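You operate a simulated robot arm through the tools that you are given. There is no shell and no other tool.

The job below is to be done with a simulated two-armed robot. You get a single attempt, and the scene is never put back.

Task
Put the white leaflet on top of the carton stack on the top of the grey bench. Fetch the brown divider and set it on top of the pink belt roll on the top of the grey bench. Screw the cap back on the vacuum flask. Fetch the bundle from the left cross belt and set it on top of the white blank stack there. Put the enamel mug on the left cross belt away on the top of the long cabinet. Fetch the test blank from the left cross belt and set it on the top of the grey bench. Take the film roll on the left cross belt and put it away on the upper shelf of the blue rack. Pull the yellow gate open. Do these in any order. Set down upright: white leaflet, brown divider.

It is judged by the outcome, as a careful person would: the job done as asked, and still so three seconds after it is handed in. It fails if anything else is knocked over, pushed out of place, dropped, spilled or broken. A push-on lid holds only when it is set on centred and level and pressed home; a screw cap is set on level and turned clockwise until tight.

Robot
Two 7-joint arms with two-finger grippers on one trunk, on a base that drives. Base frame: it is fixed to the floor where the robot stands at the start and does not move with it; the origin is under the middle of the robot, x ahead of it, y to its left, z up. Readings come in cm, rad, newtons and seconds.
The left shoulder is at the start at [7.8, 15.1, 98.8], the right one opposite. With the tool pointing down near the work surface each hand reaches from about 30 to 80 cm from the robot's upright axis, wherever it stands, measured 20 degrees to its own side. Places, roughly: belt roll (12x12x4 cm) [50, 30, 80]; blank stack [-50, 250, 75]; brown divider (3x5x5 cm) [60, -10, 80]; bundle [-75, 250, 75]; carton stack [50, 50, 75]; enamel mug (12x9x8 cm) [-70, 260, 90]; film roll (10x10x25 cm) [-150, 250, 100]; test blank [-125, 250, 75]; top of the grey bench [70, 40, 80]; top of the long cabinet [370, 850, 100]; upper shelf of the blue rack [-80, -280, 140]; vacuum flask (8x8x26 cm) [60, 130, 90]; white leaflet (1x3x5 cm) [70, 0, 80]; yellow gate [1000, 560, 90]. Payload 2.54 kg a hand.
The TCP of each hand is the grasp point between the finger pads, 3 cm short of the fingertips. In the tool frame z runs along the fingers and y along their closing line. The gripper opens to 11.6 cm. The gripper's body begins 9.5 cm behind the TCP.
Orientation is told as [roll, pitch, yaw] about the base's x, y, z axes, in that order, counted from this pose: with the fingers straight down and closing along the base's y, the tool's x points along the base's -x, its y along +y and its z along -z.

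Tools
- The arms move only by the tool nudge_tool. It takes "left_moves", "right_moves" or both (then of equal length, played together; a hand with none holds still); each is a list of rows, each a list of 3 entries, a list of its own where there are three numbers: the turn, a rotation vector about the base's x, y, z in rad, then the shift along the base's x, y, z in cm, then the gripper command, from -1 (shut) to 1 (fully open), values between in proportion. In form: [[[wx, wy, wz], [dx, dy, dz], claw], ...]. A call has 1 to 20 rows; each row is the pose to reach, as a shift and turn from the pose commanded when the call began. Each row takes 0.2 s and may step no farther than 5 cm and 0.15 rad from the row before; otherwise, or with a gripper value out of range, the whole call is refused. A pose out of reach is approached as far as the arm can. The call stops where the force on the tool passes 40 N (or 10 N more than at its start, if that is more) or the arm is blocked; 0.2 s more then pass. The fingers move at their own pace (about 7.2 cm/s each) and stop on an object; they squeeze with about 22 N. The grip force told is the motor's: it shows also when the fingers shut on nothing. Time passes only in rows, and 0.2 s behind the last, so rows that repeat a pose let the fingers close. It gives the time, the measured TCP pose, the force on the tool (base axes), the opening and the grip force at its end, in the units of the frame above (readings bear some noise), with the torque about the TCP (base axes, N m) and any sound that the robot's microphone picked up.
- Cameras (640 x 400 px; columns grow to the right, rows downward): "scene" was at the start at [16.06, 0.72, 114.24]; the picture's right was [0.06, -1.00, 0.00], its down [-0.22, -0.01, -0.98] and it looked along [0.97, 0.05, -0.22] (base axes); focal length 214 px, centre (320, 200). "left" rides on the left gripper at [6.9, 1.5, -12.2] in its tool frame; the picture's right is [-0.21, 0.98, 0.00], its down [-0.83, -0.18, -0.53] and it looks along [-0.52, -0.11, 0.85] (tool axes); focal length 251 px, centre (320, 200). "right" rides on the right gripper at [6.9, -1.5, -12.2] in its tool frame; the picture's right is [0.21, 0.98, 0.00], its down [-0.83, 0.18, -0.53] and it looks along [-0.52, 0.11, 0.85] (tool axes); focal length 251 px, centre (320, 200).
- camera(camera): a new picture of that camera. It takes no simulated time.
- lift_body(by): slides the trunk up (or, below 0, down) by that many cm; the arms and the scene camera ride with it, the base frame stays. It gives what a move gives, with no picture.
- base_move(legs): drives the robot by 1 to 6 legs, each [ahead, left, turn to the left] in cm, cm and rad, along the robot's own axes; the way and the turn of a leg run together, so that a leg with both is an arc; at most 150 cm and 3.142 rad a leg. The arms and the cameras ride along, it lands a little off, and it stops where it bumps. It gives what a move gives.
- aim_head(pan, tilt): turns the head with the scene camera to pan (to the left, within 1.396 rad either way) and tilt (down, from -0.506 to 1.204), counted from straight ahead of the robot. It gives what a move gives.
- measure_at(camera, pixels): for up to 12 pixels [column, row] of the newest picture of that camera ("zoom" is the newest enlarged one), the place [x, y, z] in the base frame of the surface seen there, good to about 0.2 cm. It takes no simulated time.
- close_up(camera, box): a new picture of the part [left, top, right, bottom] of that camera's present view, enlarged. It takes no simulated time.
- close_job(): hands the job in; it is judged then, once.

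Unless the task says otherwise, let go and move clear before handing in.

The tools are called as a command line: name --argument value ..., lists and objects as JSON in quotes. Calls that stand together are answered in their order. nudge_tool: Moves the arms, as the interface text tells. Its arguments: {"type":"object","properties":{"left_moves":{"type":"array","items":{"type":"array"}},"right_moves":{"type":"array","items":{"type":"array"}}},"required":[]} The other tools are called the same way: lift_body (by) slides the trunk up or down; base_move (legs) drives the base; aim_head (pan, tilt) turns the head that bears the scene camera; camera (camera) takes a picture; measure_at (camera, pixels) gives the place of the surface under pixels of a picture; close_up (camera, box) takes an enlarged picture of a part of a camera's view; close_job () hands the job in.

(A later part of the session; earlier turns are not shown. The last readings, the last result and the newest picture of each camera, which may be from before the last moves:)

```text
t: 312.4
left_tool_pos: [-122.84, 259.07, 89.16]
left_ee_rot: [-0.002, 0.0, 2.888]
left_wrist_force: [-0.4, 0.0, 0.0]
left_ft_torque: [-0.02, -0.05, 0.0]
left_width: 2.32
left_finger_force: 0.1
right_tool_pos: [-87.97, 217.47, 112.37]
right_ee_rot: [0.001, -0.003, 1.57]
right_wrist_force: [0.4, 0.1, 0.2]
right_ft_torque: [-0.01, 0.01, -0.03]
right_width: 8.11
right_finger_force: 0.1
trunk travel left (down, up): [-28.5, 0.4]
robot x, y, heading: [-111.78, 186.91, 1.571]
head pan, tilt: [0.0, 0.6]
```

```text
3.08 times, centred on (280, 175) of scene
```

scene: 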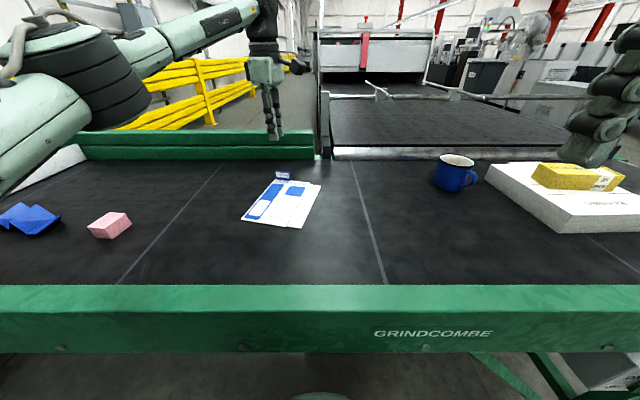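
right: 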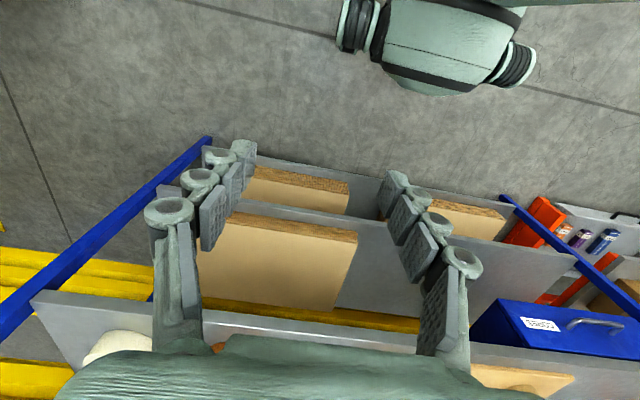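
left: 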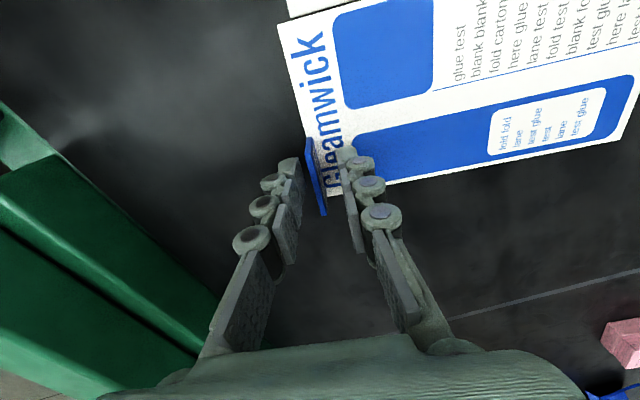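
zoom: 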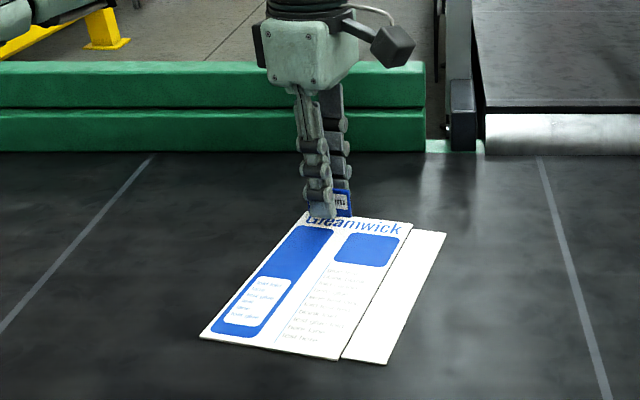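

The tab is between the pads. I close and lift slightly to see whether the sheet comes along.

nudge_tool --left_moves '[[[0, 0, 0], [0, 0, -0.2], -0.8], [[0, 0, 0], [0, 0, -0.2], -1], [[0, 0, 0], [0, 0, -0.2], -1], [[0, 0, 0], [0, 0, -0.2], -1]]'

nudge_tool --left_moves '[[[0, 0, 0], [0, 0, 0.5], -1], [[0, 0, 0], [0, 0, 1.2], -1], [[0, 0, 0], [0, 0, 2], -1], [[0, 0, 0], [0, 0, 2], -1]]'

close_up --camera "scene" --box '[220, 110, 340, 240]'

camera --camera "left"

```text
t: 313.4
left_tool_pos: [-122.71, 259.13, 88.97]
left_ee_rot: [-0.001, 0.0, 2.89]
left_wrist_force: [0.3, 0.7, 0.1]
left_ft_torque: [0.02, -0.01, 0.07]
left_width: 0.61
left_finger_force: 21.8
right_tool_pos: [-87.91, 217.66, 112.29]
right_ee_rot: [0.0, -0.004, 1.57]
right_wrist_force: [-0.2, 1.0, 0.1]
right_ft_torque: [0.02, 0.04, 0.02]
right_width: 8.13
right_finger_force: 0.0
trunk travel left (down, up): [-28.5, 0.4]
robot x, y, heading: [-111.89, 186.88, 1.576]
head pan, tilt: [0.0, 0.6]
```

```text
t: 314.4
left_tool_pos: [-122.94, 259.12, 90.99]
left_ee_rot: [-0.003, 0.001, 2.89]
left_wrist_force: [0.7, 0.9, 0.0]
left_ft_torque: [0.05, -0.02, 0.03]
left_width: 0.62
left_finger_force: 22.1
right_tool_pos: [-87.91, 217.57, 112.38]
right_ee_rot: [0.002, -0.001, 1.57]
right_wrist_force: [-0.2, 0.4, -0.2]
right_ft_torque: [-0.03, 0.01, 0.03]
right_width: 8.1
right_finger_force: 0.0
trunk travel left (down, up): [-28.5, 0.4]
robot x, y, heading: [-112.17, 186.86, 1.573]
head pan, tilt: [0.0, 0.6]
```

```text
3.08 times, centred on (280, 175) of scene
```

zoom: 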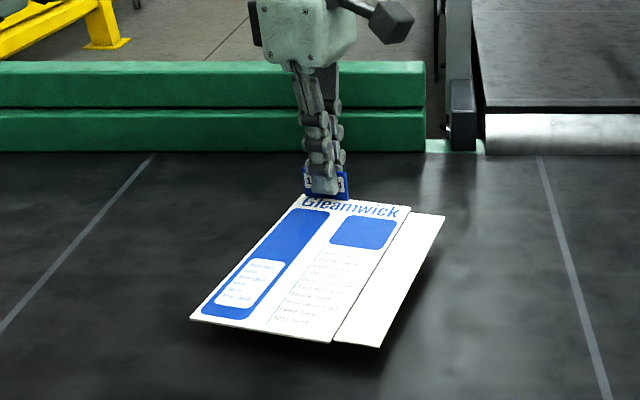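

```text
taken
```

left: 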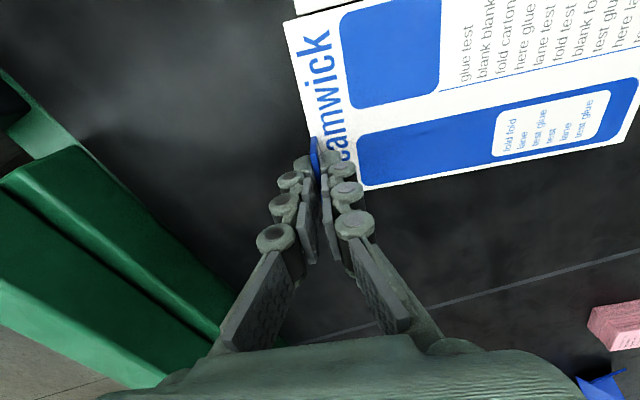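

The sheet rises level with its tab, so the tab is the handle. I lift it high, draw it in a little, then drive to the bench.

nudge_tool --left_moves '[[[0, 0, 0], [0, 0, 2.5], -1], [[0, 0, 0], [0, 0, 5], -1], [[0, 0, 0], [0, 0, 8], -1], [[0, 0, 0], [0, 0, 11], -1], [[0, 0, 0], [0, 0, 14], -1], [[0, 0, 0], [0, -2, 17], -1], [[0, 0, 0], [0, -5, 19], -1], [[0, 0, 0], [0, -8, 20], -1], [[0, 0, 0], [0, -11, 20], -1], [[0, 0, 0], [0, -14, 20], -1], [[0, 0, 0], [0, -14, 20], -1]]'

base_move --legs '[[-45, 0, 0], [0, 0, -1.571]]'

aim_head --pan -0.4 --tilt 0.4

camera --camera "scene"

```text
t: 316.8
left_tool_pos: [-122.54, 245.17, 110.99]
left_ee_rot: [-0.001, 0.0, 2.891]
left_wrist_force: [0.2, 0.9, -1.4]
left_ft_torque: [0.03, 0.01, -0.01]
left_width: 0.62
left_finger_force: 21.2
left hand out of reach, approached as far as the arm can: row 5
right_tool_pos: [-87.77, 217.6, 112.35]
right_ee_rot: [-0.001, -0.001, 1.57]
right_wrist_force: [-0.5, 0.2, 0.5]
right_ft_torque: [0.01, 0.04, 0.01]
right_width: 8.12
right_finger_force: 0.1
trunk travel left (down, up): [-28.5, 0.4]
robot x, y, heading: [-111.77, 187.04, 1.571]
head pan, tilt: [0.0, 0.6]
```

```text
t: 323.4
left_tool_pos: [-53.45, 152.87, 110.97]
left_ee_rot: [-0.002, 0.001, 1.33]
left_wrist_force: [-0.1, -0.9, 0.6]
left_ft_torque: [0.0, -0.06, 0.03]
left_width: 0.6
left_finger_force: 22.2
right_tool_pos: [-80.8, 117.82, 112.37]
right_ee_rot: [-0.001, -0.001, 0.011]
right_wrist_force: [-0.7, -0.6, 0.4]
right_ft_torque: [0.02, 0.0, 0.0]
right_width: 8.12
right_finger_force: 0.0
trunk travel left (down, up): [-28.5, 0.4]
robot x, y, heading: [-111.64, 141.71, 0.013]
head pan, tilt: [0.0, 0.6]
```

```text
t: 324.3
left_tool_pos: [-53.46, 152.94, 110.97]
left_ee_rot: [-0.001, 0.002, 1.329]
left_wrist_force: [0.1, 0.6, 0.4]
left_ft_torque: [0.01, -0.04, 0.03]
left_width: 0.6
left_finger_force: 22.4
right_tool_pos: [-80.92, 117.83, 112.34]
right_ee_rot: [0.0, -0.002, 0.01]
right_wrist_force: [-1.0, 0.0, 0.2]
right_ft_torque: [0.01, 0.02, -0.03]
right_width: 8.13
right_finger_force: 0.1
trunk travel left (down, up): [-28.5, 0.4]
robot x, y, heading: [-111.43, 141.88, 0.015]
head pan, tilt: [-0.4, 0.4]
```

```text
taken
```

scene: 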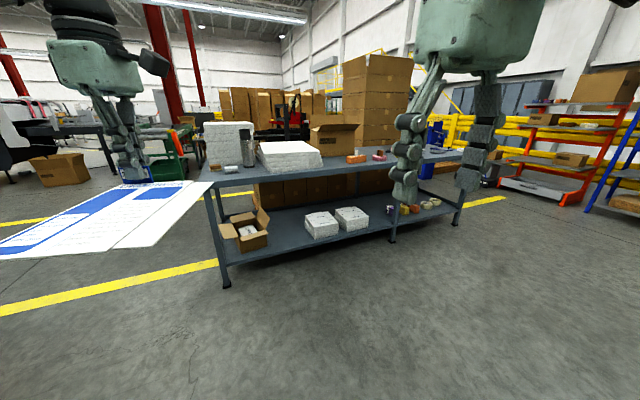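

The blank hangs level in the left hand. I drive to the bench in front of the free area between the carton and the white stack.

base_move --legs '[[0, -73, -0.013], [92, 0, 0]]'

aim_head --pan 0.1 --tilt 0.5

camera --camera "scene"

camera --camera "left"

```text
t: 336.0
left_tool_pos: [38.76, 80.39, 110.99]
left_ee_rot: [-0.002, 0.001, 1.314]
left_wrist_force: [0.4, 0.4, -0.2]
left_ft_torque: [0.0, -0.06, 0.0]
left_width: 0.61
left_finger_force: 21.8
right_tool_pos: [11.0, 45.88, 112.4]
right_ee_rot: [0.001, -0.002, -0.007]
right_wrist_force: [0.1, 0.3, 0.3]
right_ft_torque: [0.0, -0.01, 0.01]
right_width: 8.11
right_finger_force: 0.0
trunk travel left (down, up): [-28.5, 0.4]
robot x, y, heading: [-19.69, 70.43, -0.004]
head pan, tilt: [-0.4, 0.4]
```

```text
t: 336.9
left_tool_pos: [38.84, 80.54, 111.06]
left_ee_rot: [-0.003, 0.001, 1.314]
left_wrist_force: [0.3, -0.5, -0.2]
left_ft_torque: [0.03, -0.04, -0.01]
left_width: 0.59
left_finger_force: 21.7
right_tool_pos: [10.88, 45.98, 112.33]
right_ee_rot: [0.0, -0.001, -0.006]
right_wrist_force: [-0.7, -0.6, -0.3]
right_ft_torque: [0.0, -0.01, 0.01]
right_width: 8.14
right_finger_force: 0.0
trunk travel left (down, up): [-28.5, 0.4]
robot x, y, heading: [-19.22, 69.96, -0.01]
head pan, tilt: [0.099, 0.499]
```

```text
taken
```

scene: 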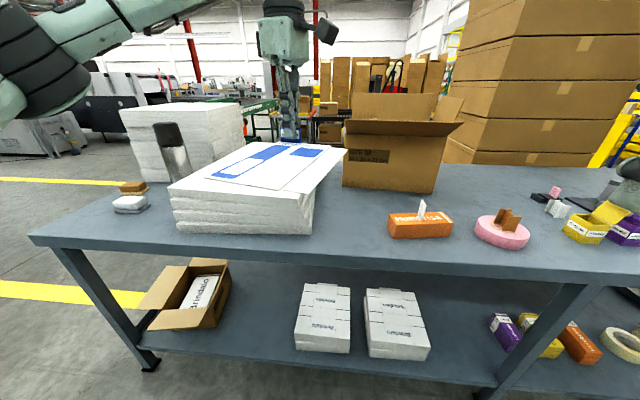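

```text
taken
```

left: 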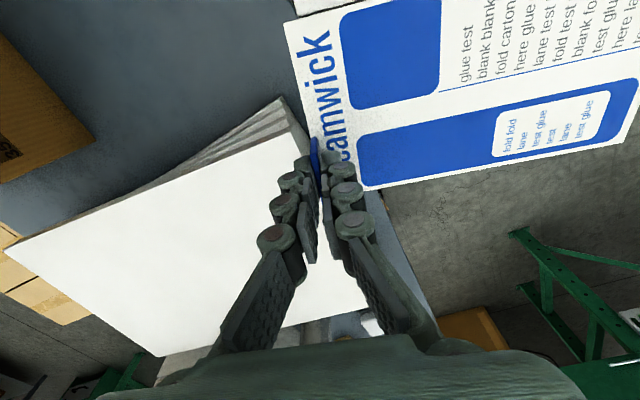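

The blank is held above; I measure the free area between the white stack (right corner scene [312,233]) and the carton (scene [388,230]).

measure_at --camera "scene" --pixels '[[313, 234], [318, 205], [345, 186], [389, 236], [350, 245], [440, 192], [335, 222], [300, 250], [372, 130], [420, 245], [330, 190], [285, 140]]'

close_up --camera "scene" --box '[250, 80, 480, 270]'

```text
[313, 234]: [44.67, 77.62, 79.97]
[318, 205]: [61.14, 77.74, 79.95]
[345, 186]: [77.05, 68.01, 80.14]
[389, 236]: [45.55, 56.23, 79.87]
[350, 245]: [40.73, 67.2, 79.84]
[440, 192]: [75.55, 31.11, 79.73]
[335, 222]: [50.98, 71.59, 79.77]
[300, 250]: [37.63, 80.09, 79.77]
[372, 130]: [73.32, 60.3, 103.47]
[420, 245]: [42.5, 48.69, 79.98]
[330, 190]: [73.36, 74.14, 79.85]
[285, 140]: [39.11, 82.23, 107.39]
```

```text
2.11 times, centred on (365, 175) of scene
```

zoom: 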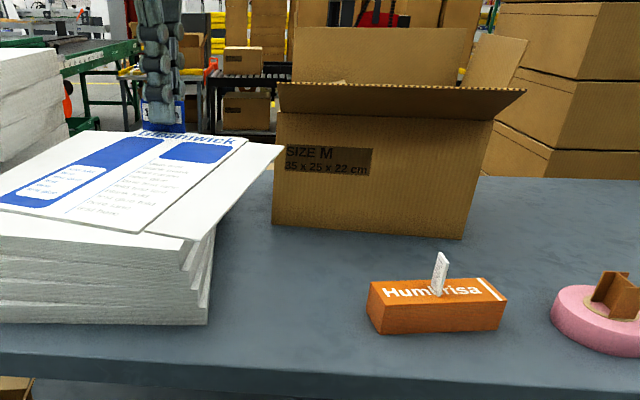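

The free area is y≈56–77.6, x≥38. The blank is about 13.6×19 cm, so I'll lay it centred near [49.5,67.5]; the hand must then be at ≈[59.5,71.9] with yaw ≈1.53. I drive ahead 20 cm and slightly right.

base_move --legs '[[20.5, -5, 0.005]]'

camera --camera "left"

camera --camera "scene"

```text
t: 338.6
left_tool_pos: [59.43, 75.68, 110.91]
left_ee_rot: [-0.001, 0.001, 1.32]
left_wrist_force: [1.3, 0.4, 0.1]
left_ft_torque: [0.0, -0.02, -0.01]
left_width: 0.58
left_finger_force: 22.2
right_tool_pos: [31.68, 40.96, 112.37]
right_ee_rot: [0.0, 0.001, 0.0]
right_wrist_force: [1.0, 0.3, 0.3]
right_ft_torque: [0.02, 0.05, 0.03]
right_width: 8.13
right_finger_force: 0.0
trunk travel left (down, up): [-28.5, 0.4]
robot x, y, heading: [1.41, 65.15, -0.0]
head pan, tilt: [0.099, 0.499]
```

```text
taken
```

left: 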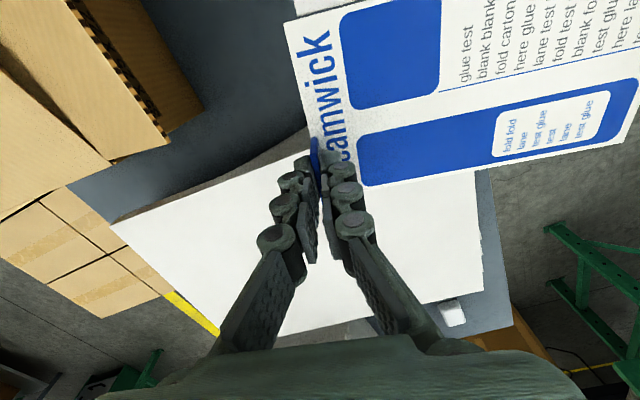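

```text
taken
```

scene: 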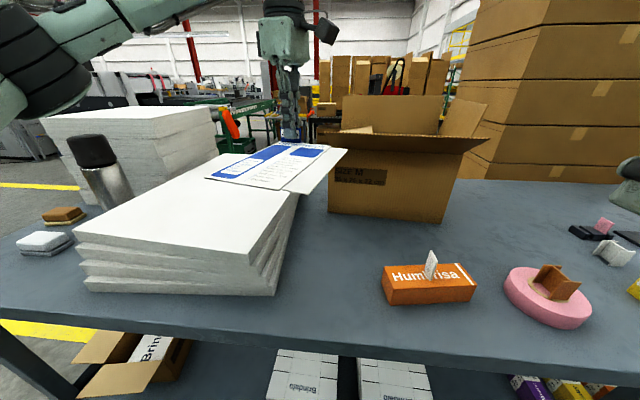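

I re-measure the gap's borders and flap from here.

measure_at --camera "scene" --pixels '[[277, 293], [298, 235], [300, 195], [385, 304], [328, 212], [331, 133], [486, 140], [290, 195], [262, 255], [345, 150], [330, 260], [383, 270]]'

```text
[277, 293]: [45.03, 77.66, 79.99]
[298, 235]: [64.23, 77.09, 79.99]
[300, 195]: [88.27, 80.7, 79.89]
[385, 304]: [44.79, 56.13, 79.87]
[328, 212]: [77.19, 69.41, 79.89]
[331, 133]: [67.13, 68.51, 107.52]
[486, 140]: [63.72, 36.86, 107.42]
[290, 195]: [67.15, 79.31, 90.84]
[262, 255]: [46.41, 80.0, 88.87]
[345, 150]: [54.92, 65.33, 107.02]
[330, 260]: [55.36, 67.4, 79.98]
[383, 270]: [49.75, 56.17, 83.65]
```

Gap: y 56.2–77.1; flap tip at [67.1,68.5,107.5]. I turn the hand to yaw 1.53, move over the spot and descend.

nudge_tool --left_moves '[[[0, 0, 0.07], [-0.1, -1.5, 0], -1], [[0, 0, 0.14], [-0.3, -3, 0], -1], [[0, 0, 0.21], [-0.4, -4.6, 0], -1], [[0, 0, 0.21], [-0.4, -4.6, -3], -1], [[0, 0, 0.21], [-0.4, -4.6, -6], -1], [[0, 0, 0.21], [-0.4, -4.6, -9], -1], [[0, 0, 0.21], [-0.4, -4.6, -12], -1], [[0, 0, 0.21], [-0.4, -4.6, -15], -1], [[0, 0, 0.21], [-0.4, -4.6, -18], -1], [[0, 0, 0.21], [-0.4, -4.6, -20], -1], [[0, 0, 0.21], [-0.4, -4.6, -20], -1]]'

camera --camera "scene"

camera --camera "left"

```text
t: 341.0
left_tool_pos: [58.97, 71.15, 90.79]
left_ee_rot: [-0.003, 0.0, 1.529]
left_wrist_force: [-1.0, -0.3, 0.6]
left_ft_torque: [0.01, -0.04, 0.01]
left_width: 0.62
left_finger_force: 21.6
right_tool_pos: [31.62, 41.1, 112.26]
right_ee_rot: [0.001, -0.003, 0.001]
right_wrist_force: [-0.6, 0.0, 0.2]
right_ft_torque: [-0.04, 0.0, -0.01]
right_width: 8.12
right_finger_force: 0.0
trunk travel left (down, up): [-28.5, 0.4]
robot x, y, heading: [0.86, 64.98, -0.006]
head pan, tilt: [0.099, 0.499]
```

```text
taken
```

scene: 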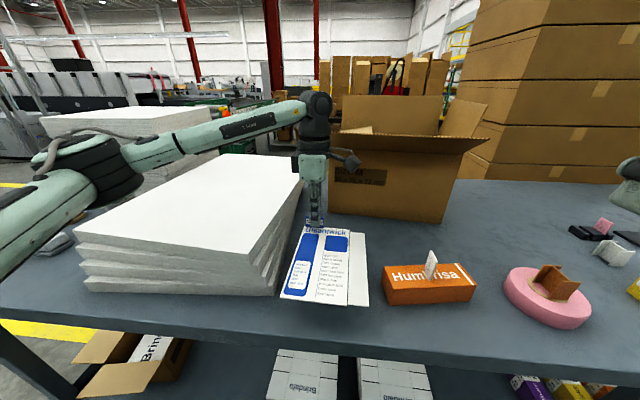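

```text
taken
```

left: 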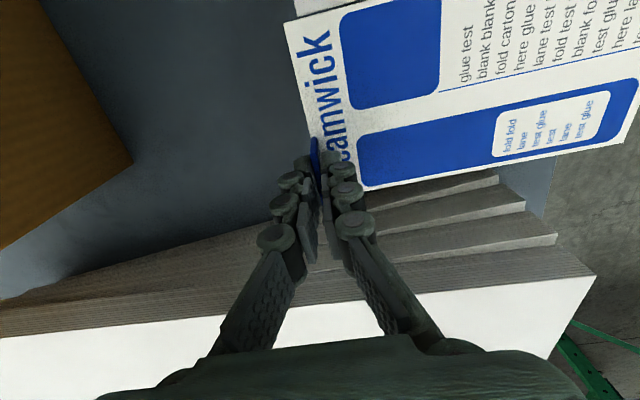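

The blank hovers over the free spot. Before the last 7 cm I check the forearm's clearance over the white stack.

measure_at --camera "scene" --pixels '[[90, 208], [110, 190], [150, 172], [190, 155], [240, 140], [305, 155], [40, 225], [325, 300], [300, 255], [365, 303], [330, 235], [358, 240]]'

```text
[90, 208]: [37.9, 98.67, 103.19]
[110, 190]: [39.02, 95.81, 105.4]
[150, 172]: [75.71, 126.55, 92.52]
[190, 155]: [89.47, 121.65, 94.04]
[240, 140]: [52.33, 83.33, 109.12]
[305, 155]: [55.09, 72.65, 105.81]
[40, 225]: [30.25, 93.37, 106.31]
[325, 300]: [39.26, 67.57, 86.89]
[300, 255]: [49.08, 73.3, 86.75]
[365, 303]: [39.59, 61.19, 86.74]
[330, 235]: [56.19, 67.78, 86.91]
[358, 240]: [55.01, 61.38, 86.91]
```

The blank is level (z≈86.8 all over) and everything clears. I lower to near contact, then gently.

nudge_tool --left_moves '[[[0, 0, 0], [0, 0, -2], -1], [[0, 0, 0], [0, 0, -4], -1], [[0, 0, 0], [0, 0, -5.5], -1], [[0, 0, 0], [0, 0, -6.3], -1], [[0, 0, 0], [0, 0, -6.3], -1]]'

nudge_tool --left_moves '[[[0, 0, 0], [0, 0, -0.15], -1], [[0, 0, 0], [0, 0, -0.3], -1], [[0, 0, 0], [0, 0, -0.3], -1]]'

nudge_tool --left_moves '[[[0, 0, 0], [0, 0, -0.15], -1], [[0, 0, 0], [0, 0, -0.15], -1]]'

close_up --camera "scene" --box '[240, 180, 420, 340]'

```text
t: 342.2
left_tool_pos: [59.02, 71.06, 84.56]
left_ee_rot: [-0.001, 0.0, 1.529]
left_wrist_force: [-1.5, 0.6, -0.6]
left_ft_torque: [0.02, -0.03, -0.04]
left_width: 0.61
left_finger_force: 22.1
right_tool_pos: [31.56, 40.88, 112.31]
right_ee_rot: [0.0, -0.001, -0.001]
right_wrist_force: [-0.3, 0.0, 1.1]
right_ft_torque: [0.0, -0.03, 0.01]
right_width: 8.13
right_finger_force: 0.1
trunk travel left (down, up): [-28.5, 0.4]
robot x, y, heading: [1.0, 65.03, 0.007]
head pan, tilt: [0.099, 0.499]
```

```text
t: 343.0
left_tool_pos: [58.97, 71.17, 84.22]
left_ee_rot: [-0.001, 0.003, 1.53]
left_wrist_force: [0.2, 0.4, 0.2]
left_ft_torque: [0.02, -0.05, 0.01]
left_width: 0.59
left_finger_force: 21.5
right_tool_pos: [31.59, 41.02, 112.38]
right_ee_rot: [-0.001, -0.002, 0.001]
right_wrist_force: [-0.2, 0.7, 0.1]
right_ft_torque: [-0.01, -0.02, 0.03]
right_width: 8.12
right_finger_force: 0.1
trunk travel left (down, up): [-28.5, 0.4]
robot x, y, heading: [1.31, 64.86, 0.0]
head pan, tilt: [0.099, 0.499]
```

```text
t: 343.6
left_tool_pos: [59.05, 71.13, 84.09]
left_ee_rot: [0.0, 0.001, 1.53]
left_wrist_force: [-1.2, -1.3, 0.0]
left_ft_torque: [0.01, 0.0, -0.04]
left_width: 0.6
left_finger_force: 22.0
right_tool_pos: [31.47, 41.08, 112.39]
right_ee_rot: [-0.001, -0.002, 0.0]
right_wrist_force: [-0.3, -0.1, 0.3]
right_ft_torque: [-0.01, 0.0, -0.02]
right_width: 8.11
right_finger_force: 0.1
trunk travel left (down, up): [-28.5, 0.4]
robot x, y, heading: [0.97, 64.97, -0.002]
head pan, tilt: [0.099, 0.499]
```

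```text
2.50 times, centred on (330, 260) of scene
```

zoom: 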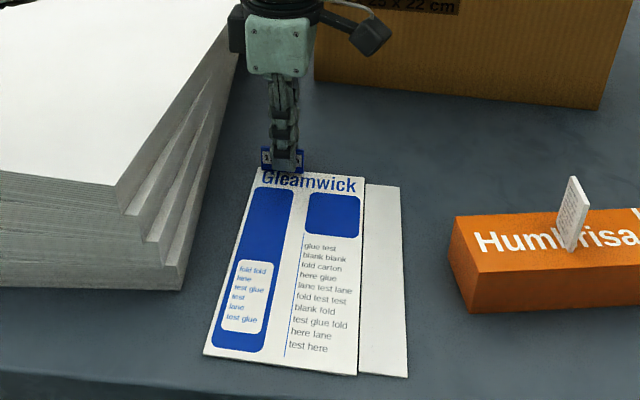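

Nearly there; I keep lowering in 1 mm steps until contact.

nudge_tool --left_moves '[[[0, 0, 0], [0, 0, -0.1], -1], [[0, 0, 0], [0, 0, -0.1], -1]]'

nudge_tool --left_moves '[[[0, 0, 0], [0, 0, -0.1], -1], [[0, 0, 0], [0, 0, -0.1], -1]]'

nudge_tool --left_moves '[[[0, 0, 0], [0, 0, -0.1], -1], [[0, 0, 0], [0, 0, -0.1], -1]]'

```text
t: 344.2
left_tool_pos: [59.03, 71.15, 84.03]
left_ee_rot: [-0.002, -0.001, 1.528]
left_wrist_force: [0.0, -0.1, -0.2]
left_ft_torque: [-0.01, 0.01, -0.01]
left_width: 0.6
left_finger_force: 22.0
right_tool_pos: [31.59, 41.05, 112.32]
right_ee_rot: [0.0, -0.001, 0.002]
right_wrist_force: [0.6, 1.1, 0.0]
right_ft_torque: [0.01, -0.02, 0.0]
right_width: 8.12
right_finger_force: 0.1
trunk travel left (down, up): [-28.5, 0.4]
robot x, y, heading: [0.89, 65.11, 0.001]
head pan, tilt: [0.099, 0.499]
```

```text
t: 344.8
left_tool_pos: [58.99, 71.08, 83.94]
left_ee_rot: [-0.003, 0.002, 1.529]
left_wrist_force: [1.4, 1.5, 3.3]
left_ft_torque: [-0.24, 0.03, 0.02]
left_width: 0.6
left_finger_force: 21.9
right_tool_pos: [31.64, 40.96, 112.35]
right_ee_rot: [0.001, -0.002, 0.001]
right_wrist_force: [-0.4, 0.0, 0.5]
right_ft_torque: [-0.01, -0.02, 0.03]
right_width: 8.11
right_finger_force: 0.1
trunk travel left (down, up): [-28.5, 0.4]
robot x, y, heading: [1.35, 65.16, 0.004]
head pan, tilt: [0.099, 0.499]
```

```text
t: 345.4
left_tool_pos: [58.93, 71.11, 84.0]
left_ee_rot: [-0.004, 0.002, 1.528]
left_wrist_force: [1.4, 2.2, 8.1]
left_ft_torque: [-0.3, -0.02, 0.04]
left_width: 0.6
left_finger_force: 22.3
right_tool_pos: [31.53, 41.03, 112.31]
right_ee_rot: [0.0, -0.003, -0.001]
right_wrist_force: [-0.1, -0.8, 0.1]
right_ft_torque: [0.02, -0.02, -0.03]
right_width: 8.11
right_finger_force: 0.0
trunk travel left (down, up): [-28.5, 0.4]
robot x, y, heading: [0.99, 65.31, 0.0]
head pan, tilt: [0.099, 0.499]
```

Contact is made. I release the tab and rise straight up.

nudge_tool --left_moves '[[[0, 0, 0], [0, 0, 0.05], -0.85], [[0, 0, 0], [0, 0, 0.05], -0.7], [[0, 0, 0], [0, 0, 0.05], -0.6], [[0, 0, 0], [0, 0, 0.05], -0.6], [[0, 0, 0], [0, 0, 2], -0.6], [[0, 0, 0], [0, 0, 5], -0.6], [[0, 0, 0], [0, 0, 9], -0.6], [[0, 0, 0], [0, 0, 14], -0.6], [[0, 0, 0], [0, 0, 19], -0.6], [[0, 0, 0], [0, 0, 24], -0.6], [[0, 0, 0], [0, 0, 27], -0.6]]'

camera --camera "scene"

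camera --camera "left"

```text
t: 347.8
left_tool_pos: [58.79, 71.06, 110.78]
left_ee_rot: [-0.002, 0.001, 1.527]
left_wrist_force: [-0.3, 1.2, 0.1]
left_ft_torque: [0.01, 0.03, -0.03]
left_width: 2.33
left_finger_force: 0.0
right_tool_pos: [31.61, 41.07, 112.31]
right_ee_rot: [0.0, -0.001, 0.0]
right_wrist_force: [0.0, 0.2, -0.2]
right_ft_torque: [-0.02, -0.01, 0.01]
right_width: 8.14
right_finger_force: 0.1
trunk travel left (down, up): [-28.5, 0.4]
robot x, y, heading: [1.26, 64.65, -0.001]
head pan, tilt: [0.099, 0.499]
```

```text
taken
```

scene: 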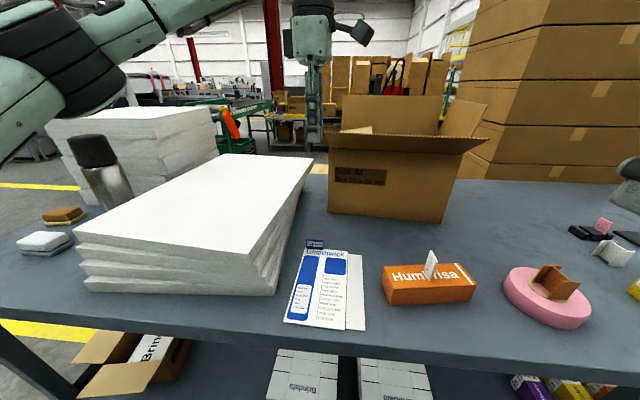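

```text
taken
```

left: 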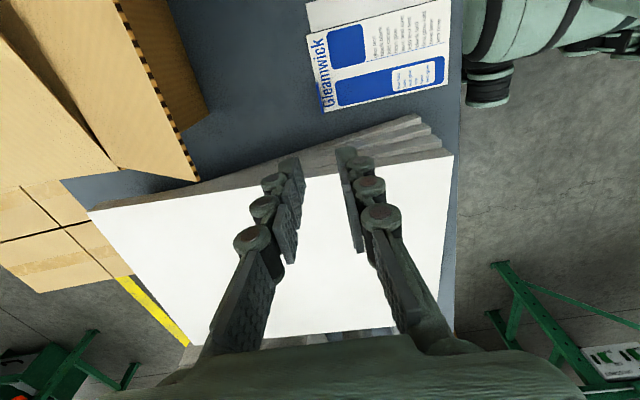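

The test blank lies flat on the bench, everything else stands as left. I unwind the left hand and go back for the mug.

nudge_tool --left_moves '[[[0, 0, -0.139], [-2.3, 1.4, 1], 0], [[0, 0, -0.278], [-4.5, 2.7, 2], 0], [[0, 0, -0.417], [-6.8, 4.1, 3], 0], [[0, 0, -0.556], [-9, 5.5, 4], 0], [[0, 0, -0.695], [-11.3, 6.8, 5], 0], [[0, 0, -0.834], [-13.5, 8.2, 6], 0], [[0, 0, -0.973], [-15.8, 9.5, 7], 0], [[0, 0, -1.112], [-18, 11, 7.5], 0], [[0, 0, -1.251], [-20.3, 12.3, 7.5], 0], [[0, 0, -1.39], [-22.5, 13.6, 7.5], 0], [[0, 0, -1.527], [-24.8, 15, 7.5], 0], [[0, 0, -1.527], [-24.8, 15, 7.5], 0]]'

base_move --legs '[[-42, 0, 0], [0, 0, 1.571], [55, 43, 0], [58, 0, 0]]'

aim_head --pan 0.0 --tilt 0.6

camera --camera "scene"

```text
t: 350.4
left_tool_pos: [34.08, 86.08, 118.41]
left_ee_rot: [-0.003, 0.002, -0.001]
left_wrist_force: [0.4, 0.6, 0.0]
left_ft_torque: [-0.01, 0.01, -0.05]
left_width: 5.8
left_finger_force: 0.0
right_tool_pos: [31.6, 41.08, 112.35]
right_ee_rot: [0.001, -0.001, -0.001]
right_wrist_force: [-0.3, -0.5, -0.2]
right_ft_torque: [0.02, -0.02, 0.01]
right_width: 8.14
right_finger_force: 0.1
trunk travel left (down, up): [-28.5, 0.4]
robot x, y, heading: [0.71, 65.19, -0.002]
head pan, tilt: [0.099, 0.499]
```

```text
t: 364.0
left_tool_pos: [-103.33, 213.46, 118.41]
left_ee_rot: [-0.001, 0.001, 1.567]
left_wrist_force: [0.0, 0.6, 1.1]
left_ft_torque: [-0.03, 0.02, 0.0]
left_width: 5.82
left_finger_force: 0.2
right_tool_pos: [-58.4, 210.68, 112.36]
right_ee_rot: [0.0, -0.002, 1.564]
right_wrist_force: [-0.3, -0.3, -0.1]
right_ft_torque: [0.0, 0.0, 0.01]
right_width: 8.12
right_finger_force: 0.1
trunk travel left (down, up): [-28.5, 0.4]
robot x, y, heading: [-82.71, 180.53, 1.562]
head pan, tilt: [0.099, 0.499]
```

```text
t: 364.7
left_tool_pos: [-103.32, 213.45, 118.4]
left_ee_rot: [0.0, 0.0, 1.566]
left_wrist_force: [-1.2, 0.4, -0.7]
left_ft_torque: [0.02, -0.01, -0.02]
left_width: 5.82
left_finger_force: 0.0
right_tool_pos: [-58.28, 210.81, 112.34]
right_ee_rot: [0.001, -0.002, 1.563]
right_wrist_force: [-0.3, 0.6, -0.1]
right_ft_torque: [0.01, 0.01, 0.02]
right_width: 8.11
right_finger_force: 0.0
trunk travel left (down, up): [-28.5, 0.4]
robot x, y, heading: [-82.75, 180.17, 1.563]
head pan, tilt: [0.0, 0.6]
```

```text
taken
```

scene: 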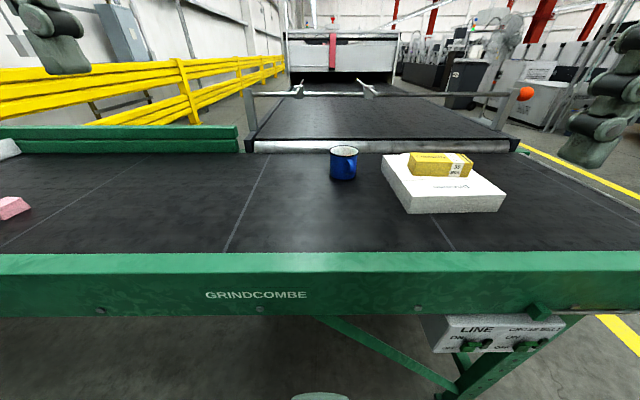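

base_move --legs '[[4.5, 0, 0.008]]'

close_up --camera "scene" --box '[310, 130, 390, 190]'

camera --camera "right"

```text
t: 365.6
left_tool_pos: [-103.45, 217.76, 118.38]
left_ee_rot: [-0.001, 0.002, 1.577]
left_wrist_force: [-0.8, 0.9, 0.4]
left_ft_torque: [-0.04, -0.02, 0.02]
left_width: 5.79
left_finger_force: 0.0
right_tool_pos: [-58.43, 215.38, 112.33]
right_ee_rot: [0.001, -0.002, 1.573]
right_wrist_force: [0.1, -0.1, -0.5]
right_ft_torque: [-0.04, 0.02, 0.0]
right_width: 8.12
right_finger_force: 0.1
trunk travel left (down, up): [-28.5, 0.4]
robot x, y, heading: [-82.75, 184.44, 1.566]
head pan, tilt: [0.0, 0.6]
```

```text
6.67 times, centred on (350, 160) of scene
```

zoom: 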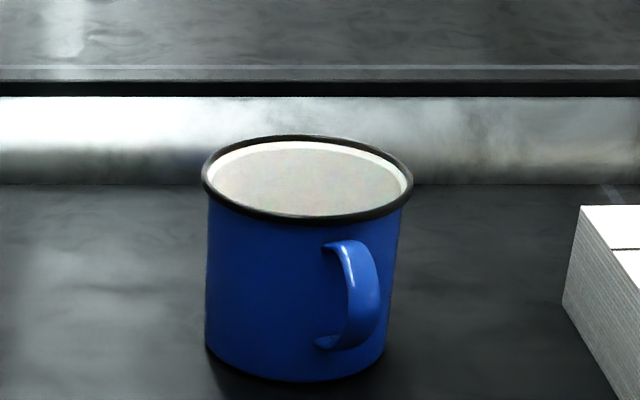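

```text
taken
```

right: 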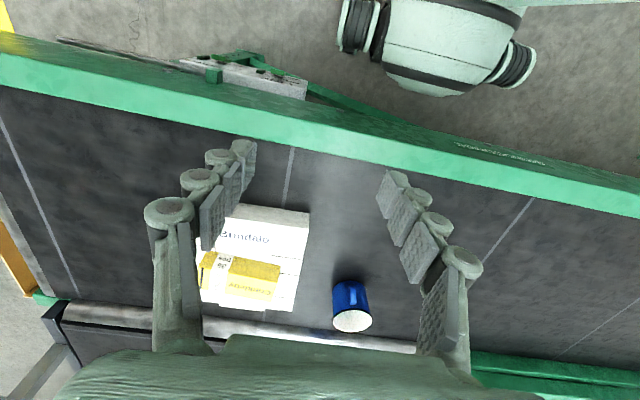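

The mug is seen well (handle toward the robot, slightly right). I measure its rim.

measure_at --camera "zoom" --pixels '[[204, 175], [411, 180], [305, 136], [305, 220], [210, 160], [400, 200], [300, 300], [210, 340], [385, 340], [300, 379], [350, 250], [300, 180]]'

```text
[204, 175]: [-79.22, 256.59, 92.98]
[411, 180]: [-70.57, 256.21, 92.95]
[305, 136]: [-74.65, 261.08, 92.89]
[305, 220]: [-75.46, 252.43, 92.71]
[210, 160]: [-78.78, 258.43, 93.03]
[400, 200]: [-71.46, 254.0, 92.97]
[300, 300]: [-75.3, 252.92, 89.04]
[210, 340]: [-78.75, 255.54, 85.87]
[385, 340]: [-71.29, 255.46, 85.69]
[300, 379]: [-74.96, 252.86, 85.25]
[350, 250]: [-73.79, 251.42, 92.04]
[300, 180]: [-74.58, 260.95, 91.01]
```

Mug rim: centre ≈[-74.9,256.75], diameter ≈8.7, top z 93. I bring the right hand over it fully open, closing along x (handle stays clear).

nudge_tool --right_moves '[[[0, 0, 0], [-1.5, 3.75, 0], 1], [[0, 0, 0], [-3, 7.5, 0], 1], [[0, 0, 0], [-4.5, 11.25, 0], 1], [[0, 0, 0], [-6, 15, 0], 1], [[0, 0, 0], [-7.5, 18.75, 0], 1], [[0, 0, 0], [-9, 22.5, 0], 1], [[0, 0, 0], [-10.5, 26.25, 0], 1], [[0, 0, 0], [-12, 30, -1], 1], [[0, 0, 0], [-13.5, 33.75, -3], 1], [[0, 0, 0], [-15, 37.5, -5], 1], [[0, 0, 0], [-16.5, 41.3, -7], 1], [[0, 0, 0], [-16.5, 41.3, -9], 1], [[0, 0, 0], [-16.5, 41.3, -9], 1]]'

camera --camera "right"

camera --camera "scene"

```text
t: 368.4
left_tool_pos: [-103.7, 217.71, 118.46]
left_ee_rot: [-0.003, 0.001, 1.576]
left_wrist_force: [-0.7, 0.4, -0.6]
left_ft_torque: [0.0, -0.02, 0.02]
left_width: 5.81
left_finger_force: 0.0
right_tool_pos: [-75.16, 256.56, 103.24]
right_ee_rot: [0.0, -0.002, 1.574]
right_wrist_force: [0.2, -0.7, 1.1]
right_ft_torque: [0.02, -0.04, 0.01]
right_width: 11.6
right_finger_force: 0.0
right hand out of reach, approached as far as the arm can: row 11
trunk travel left (down, up): [-28.5, 0.4]
robot x, y, heading: [-82.8, 184.55, 1.576]
head pan, tilt: [0.0, 0.6]
```

```text
taken
```

right: 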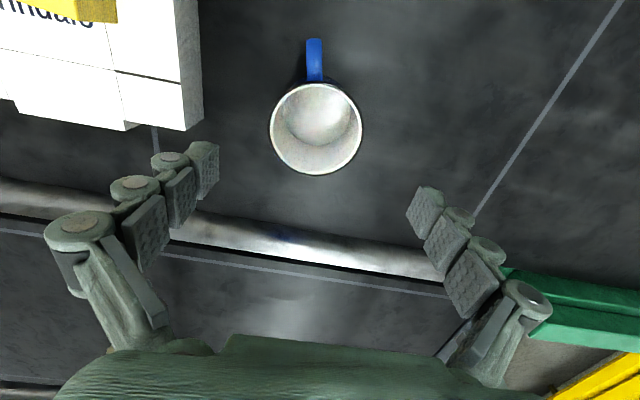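

```text
taken
```

scene: 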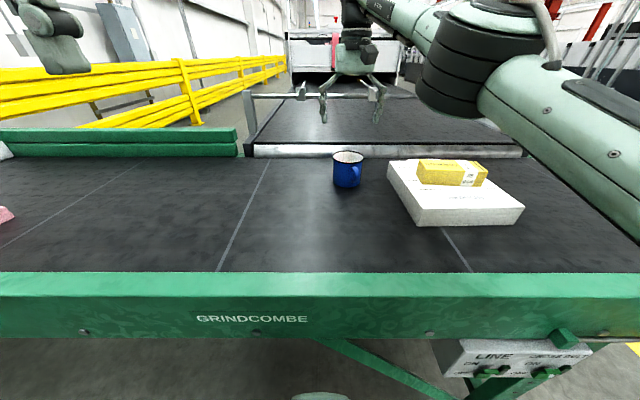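

The mug is empty and directly below. I verify its centre in the right view.

measure_at --camera "right" --pixels '[[271, 128], [361, 128], [316, 84], [316, 173], [314, 45], [314, 60]]'

```text
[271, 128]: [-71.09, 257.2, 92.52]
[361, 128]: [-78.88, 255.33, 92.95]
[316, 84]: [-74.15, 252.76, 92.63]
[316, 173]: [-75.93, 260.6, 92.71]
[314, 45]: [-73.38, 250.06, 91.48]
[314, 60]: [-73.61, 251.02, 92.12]
```

Mug centre ≈[-75.0,256.5], matching the hand. I descend to z≈90 and close gently.

nudge_tool --right_moves '[[[0, 0, 0], [0.1, 0, -3], 1], [[0, 0, 0], [0.1, 0, -6], 1], [[0, 0, 0], [0.1, 0, -9], 1], [[0, 0, 0], [0.1, 0, -11.5], 1], [[0, 0, 0], [0.1, 0, -13], 1], [[0, 0, 0], [0.1, 0, -13], 1]]'

camera --camera "right"

nudge_tool --right_moves '[[[0, 0, 0], [0, 0, 0], 0.7], [[0, 0, 0], [0, 0, 0], 0.6], [[0, 0, 0], [0, 0, 0], 0.52], [[0, 0, 0], [0, 0, 0], 0.45], [[0, 0, 0], [0, 0, 0], 0], [[0, 0, 0], [0, 0, 0], -0.5], [[0, 0, 0], [0, 0, 0], -0.5]]'

camera --camera "right"

```text
t: 369.8
left_tool_pos: [-103.55, 217.69, 118.31]
left_ee_rot: [-0.001, 0.0, 1.577]
left_wrist_force: [-0.9, -0.1, 0.7]
left_ft_torque: [0.0, -0.03, -0.01]
left_width: 5.79
left_finger_force: 0.0
right_tool_pos: [-74.96, 256.69, 90.37]
right_ee_rot: [0.001, -0.001, 1.572]
right_wrist_force: [-0.2, -0.3, -0.2]
right_ft_torque: [-0.01, 0.02, -0.01]
right_width: 11.63
right_finger_force: 0.0
trunk travel left (down, up): [-28.5, 0.4]
robot x, y, heading: [-82.74, 184.79, 1.574]
head pan, tilt: [0.0, 0.6]
```

```text
taken
```

right: 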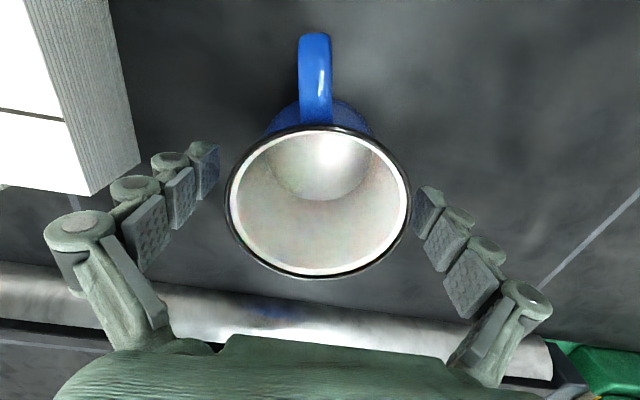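

```text
t: 371.4
left_tool_pos: [-103.56, 217.66, 118.35]
left_ee_rot: [-0.002, 0.002, 1.576]
left_wrist_force: [-0.5, 0.3, 0.3]
left_ft_torque: [0.02, 0.0, 0.02]
left_width: 5.79
left_finger_force: 0.1
right_tool_pos: [-74.95, 256.71, 90.44]
right_ee_rot: [-0.001, -0.001, 1.573]
right_wrist_force: [0.6, -0.4, 0.0]
right_ft_torque: [0.0, -0.01, 0.0]
right_width: 8.16
right_finger_force: 22.0
trunk travel left (down, up): [-28.5, 0.4]
robot x, y, heading: [-82.49, 184.65, 1.573]
head pan, tilt: [0.0, 0.6]
```

```text
taken
```

right: 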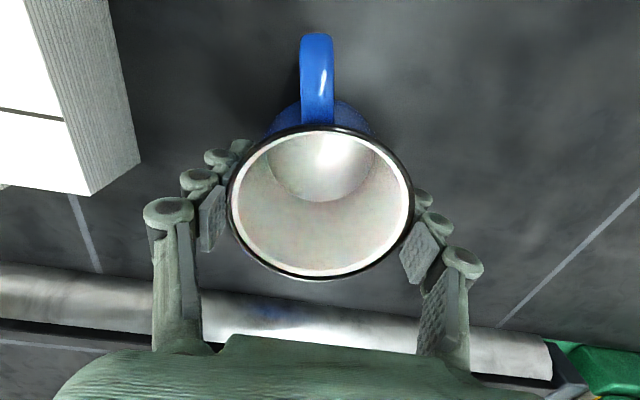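

The mug is gripped (8.16 cm). I lift it straight up and draw it in.

nudge_tool --right_moves '[[[0, 0, 0], [0, 0, 1], -1], [[0, 0, 0], [0, 0, 3], -1], [[0, 0, 0], [0, 0, 6], -1], [[0, 0, 0], [0, 0, 9], -1], [[0, 0, 0], [0, -2, 12], -1], [[0, 0, 0], [0, -5, 15], -1], [[0, 0, 0], [0, -9, 18], -1], [[0, 0, 0], [1, -13, 20], -1], [[0, 0, 0], [3, -17, 21], -1], [[0, 0, 0], [5, -21, 21], -1], [[0, 0, 0], [7, -24, 21], -1], [[0, 0, 0], [7, -24, 21], -1]]'

camera --camera "right"

camera --camera "scene"

```text
t: 374.0
left_tool_pos: [-103.48, 217.76, 118.38]
left_ee_rot: [-0.001, 0.002, 1.575]
left_wrist_force: [0.3, -0.4, 0.4]
left_ft_torque: [0.0, 0.0, -0.03]
left_width: 5.79
left_finger_force: 0.1
right_tool_pos: [-68.1, 232.61, 111.22]
right_ee_rot: [0.0, -0.001, 1.573]
right_wrist_force: [0.3, 0.8, -1.3]
right_ft_torque: [0.0, -0.02, -0.02]
right_width: 8.11
right_finger_force: 21.5
trunk travel left (down, up): [-28.5, 0.4]
robot x, y, heading: [-82.82, 184.5, 1.577]
head pan, tilt: [0.0, 0.6]
```

```text
taken
```

right: 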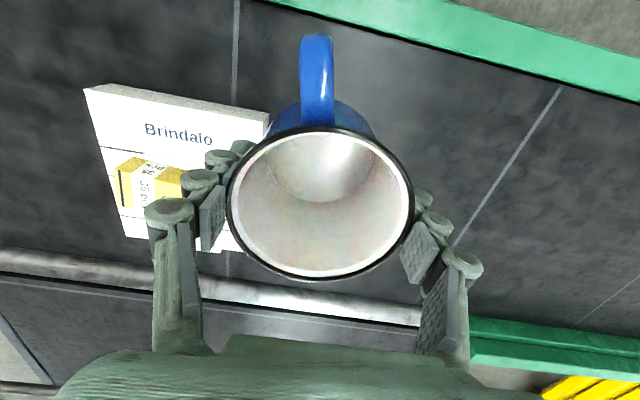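

```text
taken
```

scene: 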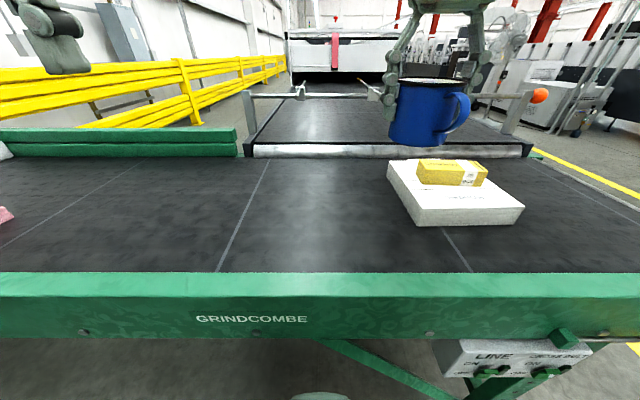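

The mug is safely held upright. I back away from the belt and turn towards the aisle on the right to scout the way to the long cabinet at [370,850].

base_move --legs '[[-40, 0, 0], [0, 0, -0.8]]'

aim_head --pan 0.0 --tilt 0.2

camera --camera "scene"

```text
t: 378.7
left_tool_pos: [-73.05, 182.86, 118.39]
left_ee_rot: [-0.001, 0.002, 0.767]
left_wrist_force: [1.4, -0.5, -0.2]
left_ft_torque: [0.01, 0.01, 0.01]
left_width: 5.79
left_finger_force: 0.1
right_tool_pos: [-37.63, 167.35, 111.24]
right_ee_rot: [0.001, -0.001, 0.765]
right_wrist_force: [0.5, -0.2, -1.9]
right_ft_torque: [0.0, 0.0, -0.03]
right_width: 8.14
right_finger_force: 21.4
trunk travel left (down, up): [-28.5, 0.4]
robot x, y, heading: [-82.28, 145.01, 0.762]
head pan, tilt: [0.0, 0.6]
```

```text
t: 379.5
left_tool_pos: [-72.88, 182.9, 118.38]
left_ee_rot: [-0.004, 0.002, 0.768]
left_wrist_force: [0.2, 0.2, -0.7]
left_ft_torque: [0.01, 0.02, -0.03]
left_width: 5.8
left_finger_force: 0.0
right_tool_pos: [-37.54, 167.54, 111.11]
right_ee_rot: [0.0, -0.002, 0.764]
right_wrist_force: [0.0, 0.7, -0.9]
right_ft_torque: [-0.02, 0.02, 0.02]
right_width: 8.15
right_finger_force: 22.2
trunk travel left (down, up): [-28.5, 0.4]
robot x, y, heading: [-82.22, 144.56, 0.768]
head pan, tilt: [0.0, 0.201]
```

```text
taken
```

scene: 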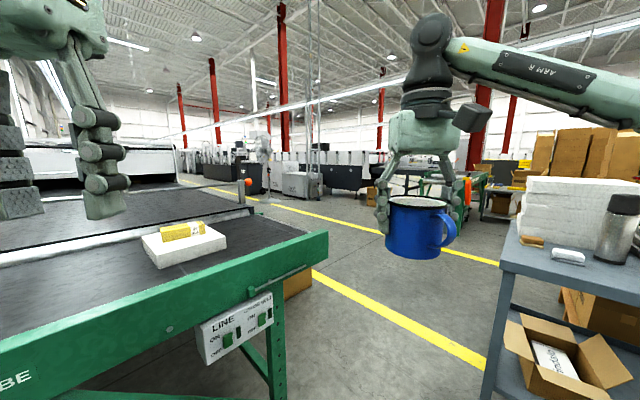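

I see an aisle between yellow lines; the cabinet should lie near column ~270. I zoom in there.

close_up --camera "scene" --box '[150, 120, 400, 230]'

measure_at --camera "scene" --pixels '[[260, 175], [300, 180], [345, 175], [210, 165], [245, 165], [370, 190], [225, 185], [320, 270], [280, 205], [328, 232], [250, 182], [400, 170]]'

```text
2.56 times, centred on (275, 175) of scene
```

zoom: 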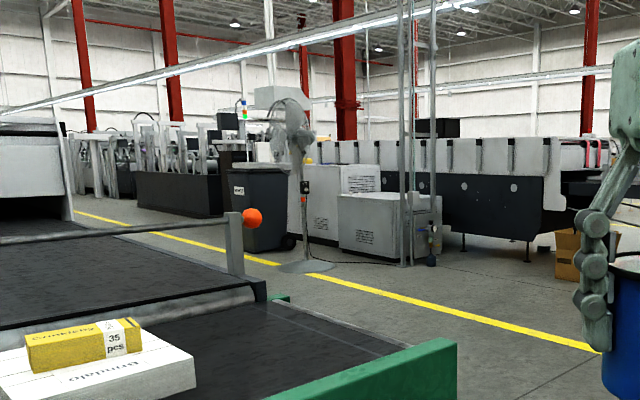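

```text
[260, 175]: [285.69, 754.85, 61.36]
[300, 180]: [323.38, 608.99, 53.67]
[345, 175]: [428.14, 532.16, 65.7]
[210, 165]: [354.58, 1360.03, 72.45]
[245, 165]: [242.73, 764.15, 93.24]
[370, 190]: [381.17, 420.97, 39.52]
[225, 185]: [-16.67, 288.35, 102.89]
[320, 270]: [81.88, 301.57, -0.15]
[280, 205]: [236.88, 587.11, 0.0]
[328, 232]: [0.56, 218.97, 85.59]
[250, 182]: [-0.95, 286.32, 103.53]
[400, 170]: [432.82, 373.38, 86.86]
```

Next I thread between belt corner ([0.6,219]) and bench corner ([37,154]) — a ~75 cm gap at floor level — heading out into the aisle.

base_move --legs '[[0, 0, -0.38], [60, 0, 0]]'

aim_head --pan 0.0 --tilt 0.6

camera --camera "scene"

```text
t: 384.1
left_tool_pos: [-5.12, 199.33, 118.42]
left_ee_rot: [-0.001, 0.002, 0.394]
left_wrist_force: [0.6, 0.5, -0.7]
left_ft_torque: [0.0, 0.0, 0.0]
left_width: 5.8
left_finger_force: 0.0
right_tool_pos: [22.27, 172.09, 111.11]
right_ee_rot: [0.0, -0.002, 0.392]
right_wrist_force: [0.0, 0.9, -1.2]
right_ft_torque: [0.0, 0.02, 0.01]
right_width: 8.13
right_finger_force: 22.0
trunk travel left (down, up): [-28.5, 0.4]
robot x, y, heading: [-27.87, 167.56, 0.39]
head pan, tilt: [0.0, 0.201]
```

```text
t: 384.9
left_tool_pos: [-5.08, 199.31, 118.46]
left_ee_rot: [-0.001, 0.001, 0.394]
left_wrist_force: [-0.1, 0.6, 0.0]
left_ft_torque: [-0.02, 0.02, 0.01]
left_width: 5.79
left_finger_force: 0.1
right_tool_pos: [22.32, 172.12, 111.25]
right_ee_rot: [-0.001, 0.0, 0.392]
right_wrist_force: [0.1, -0.7, -1.5]
right_ft_torque: [-0.04, 0.02, 0.0]
right_width: 8.13
right_finger_force: 22.1
trunk travel left (down, up): [-28.5, 0.4]
robot x, y, heading: [-27.29, 167.27, 0.389]
head pan, tilt: [0.0, 0.6]
```

```text
taken
```

scene: 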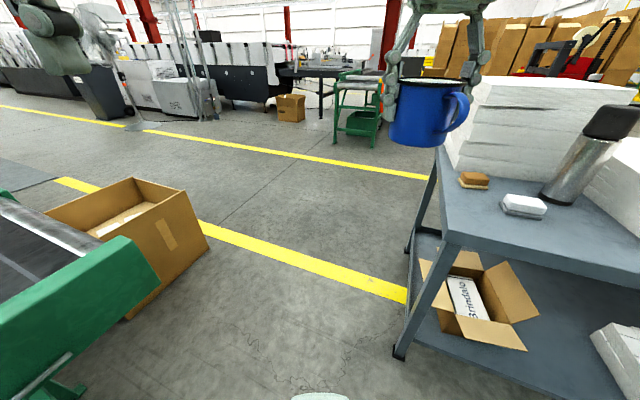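

A floor carton stands at the belt's end (scene [150,230]). I measure it and the bench leg to choose the way through.

measure_at --camera "scene" --pixels '[[208, 248], [130, 318], [195, 190], [135, 180], [160, 285], [400, 355], [445, 240], [128, 240], [400, 300], [355, 290], [410, 250], [280, 300]]'

```text
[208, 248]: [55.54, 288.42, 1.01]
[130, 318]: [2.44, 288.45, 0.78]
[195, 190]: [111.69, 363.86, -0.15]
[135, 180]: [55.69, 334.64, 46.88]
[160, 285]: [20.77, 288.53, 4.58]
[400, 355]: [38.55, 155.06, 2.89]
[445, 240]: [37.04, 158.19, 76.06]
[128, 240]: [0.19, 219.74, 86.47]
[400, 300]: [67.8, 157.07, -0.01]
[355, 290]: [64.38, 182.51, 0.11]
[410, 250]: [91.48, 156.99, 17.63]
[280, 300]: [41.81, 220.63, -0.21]
```

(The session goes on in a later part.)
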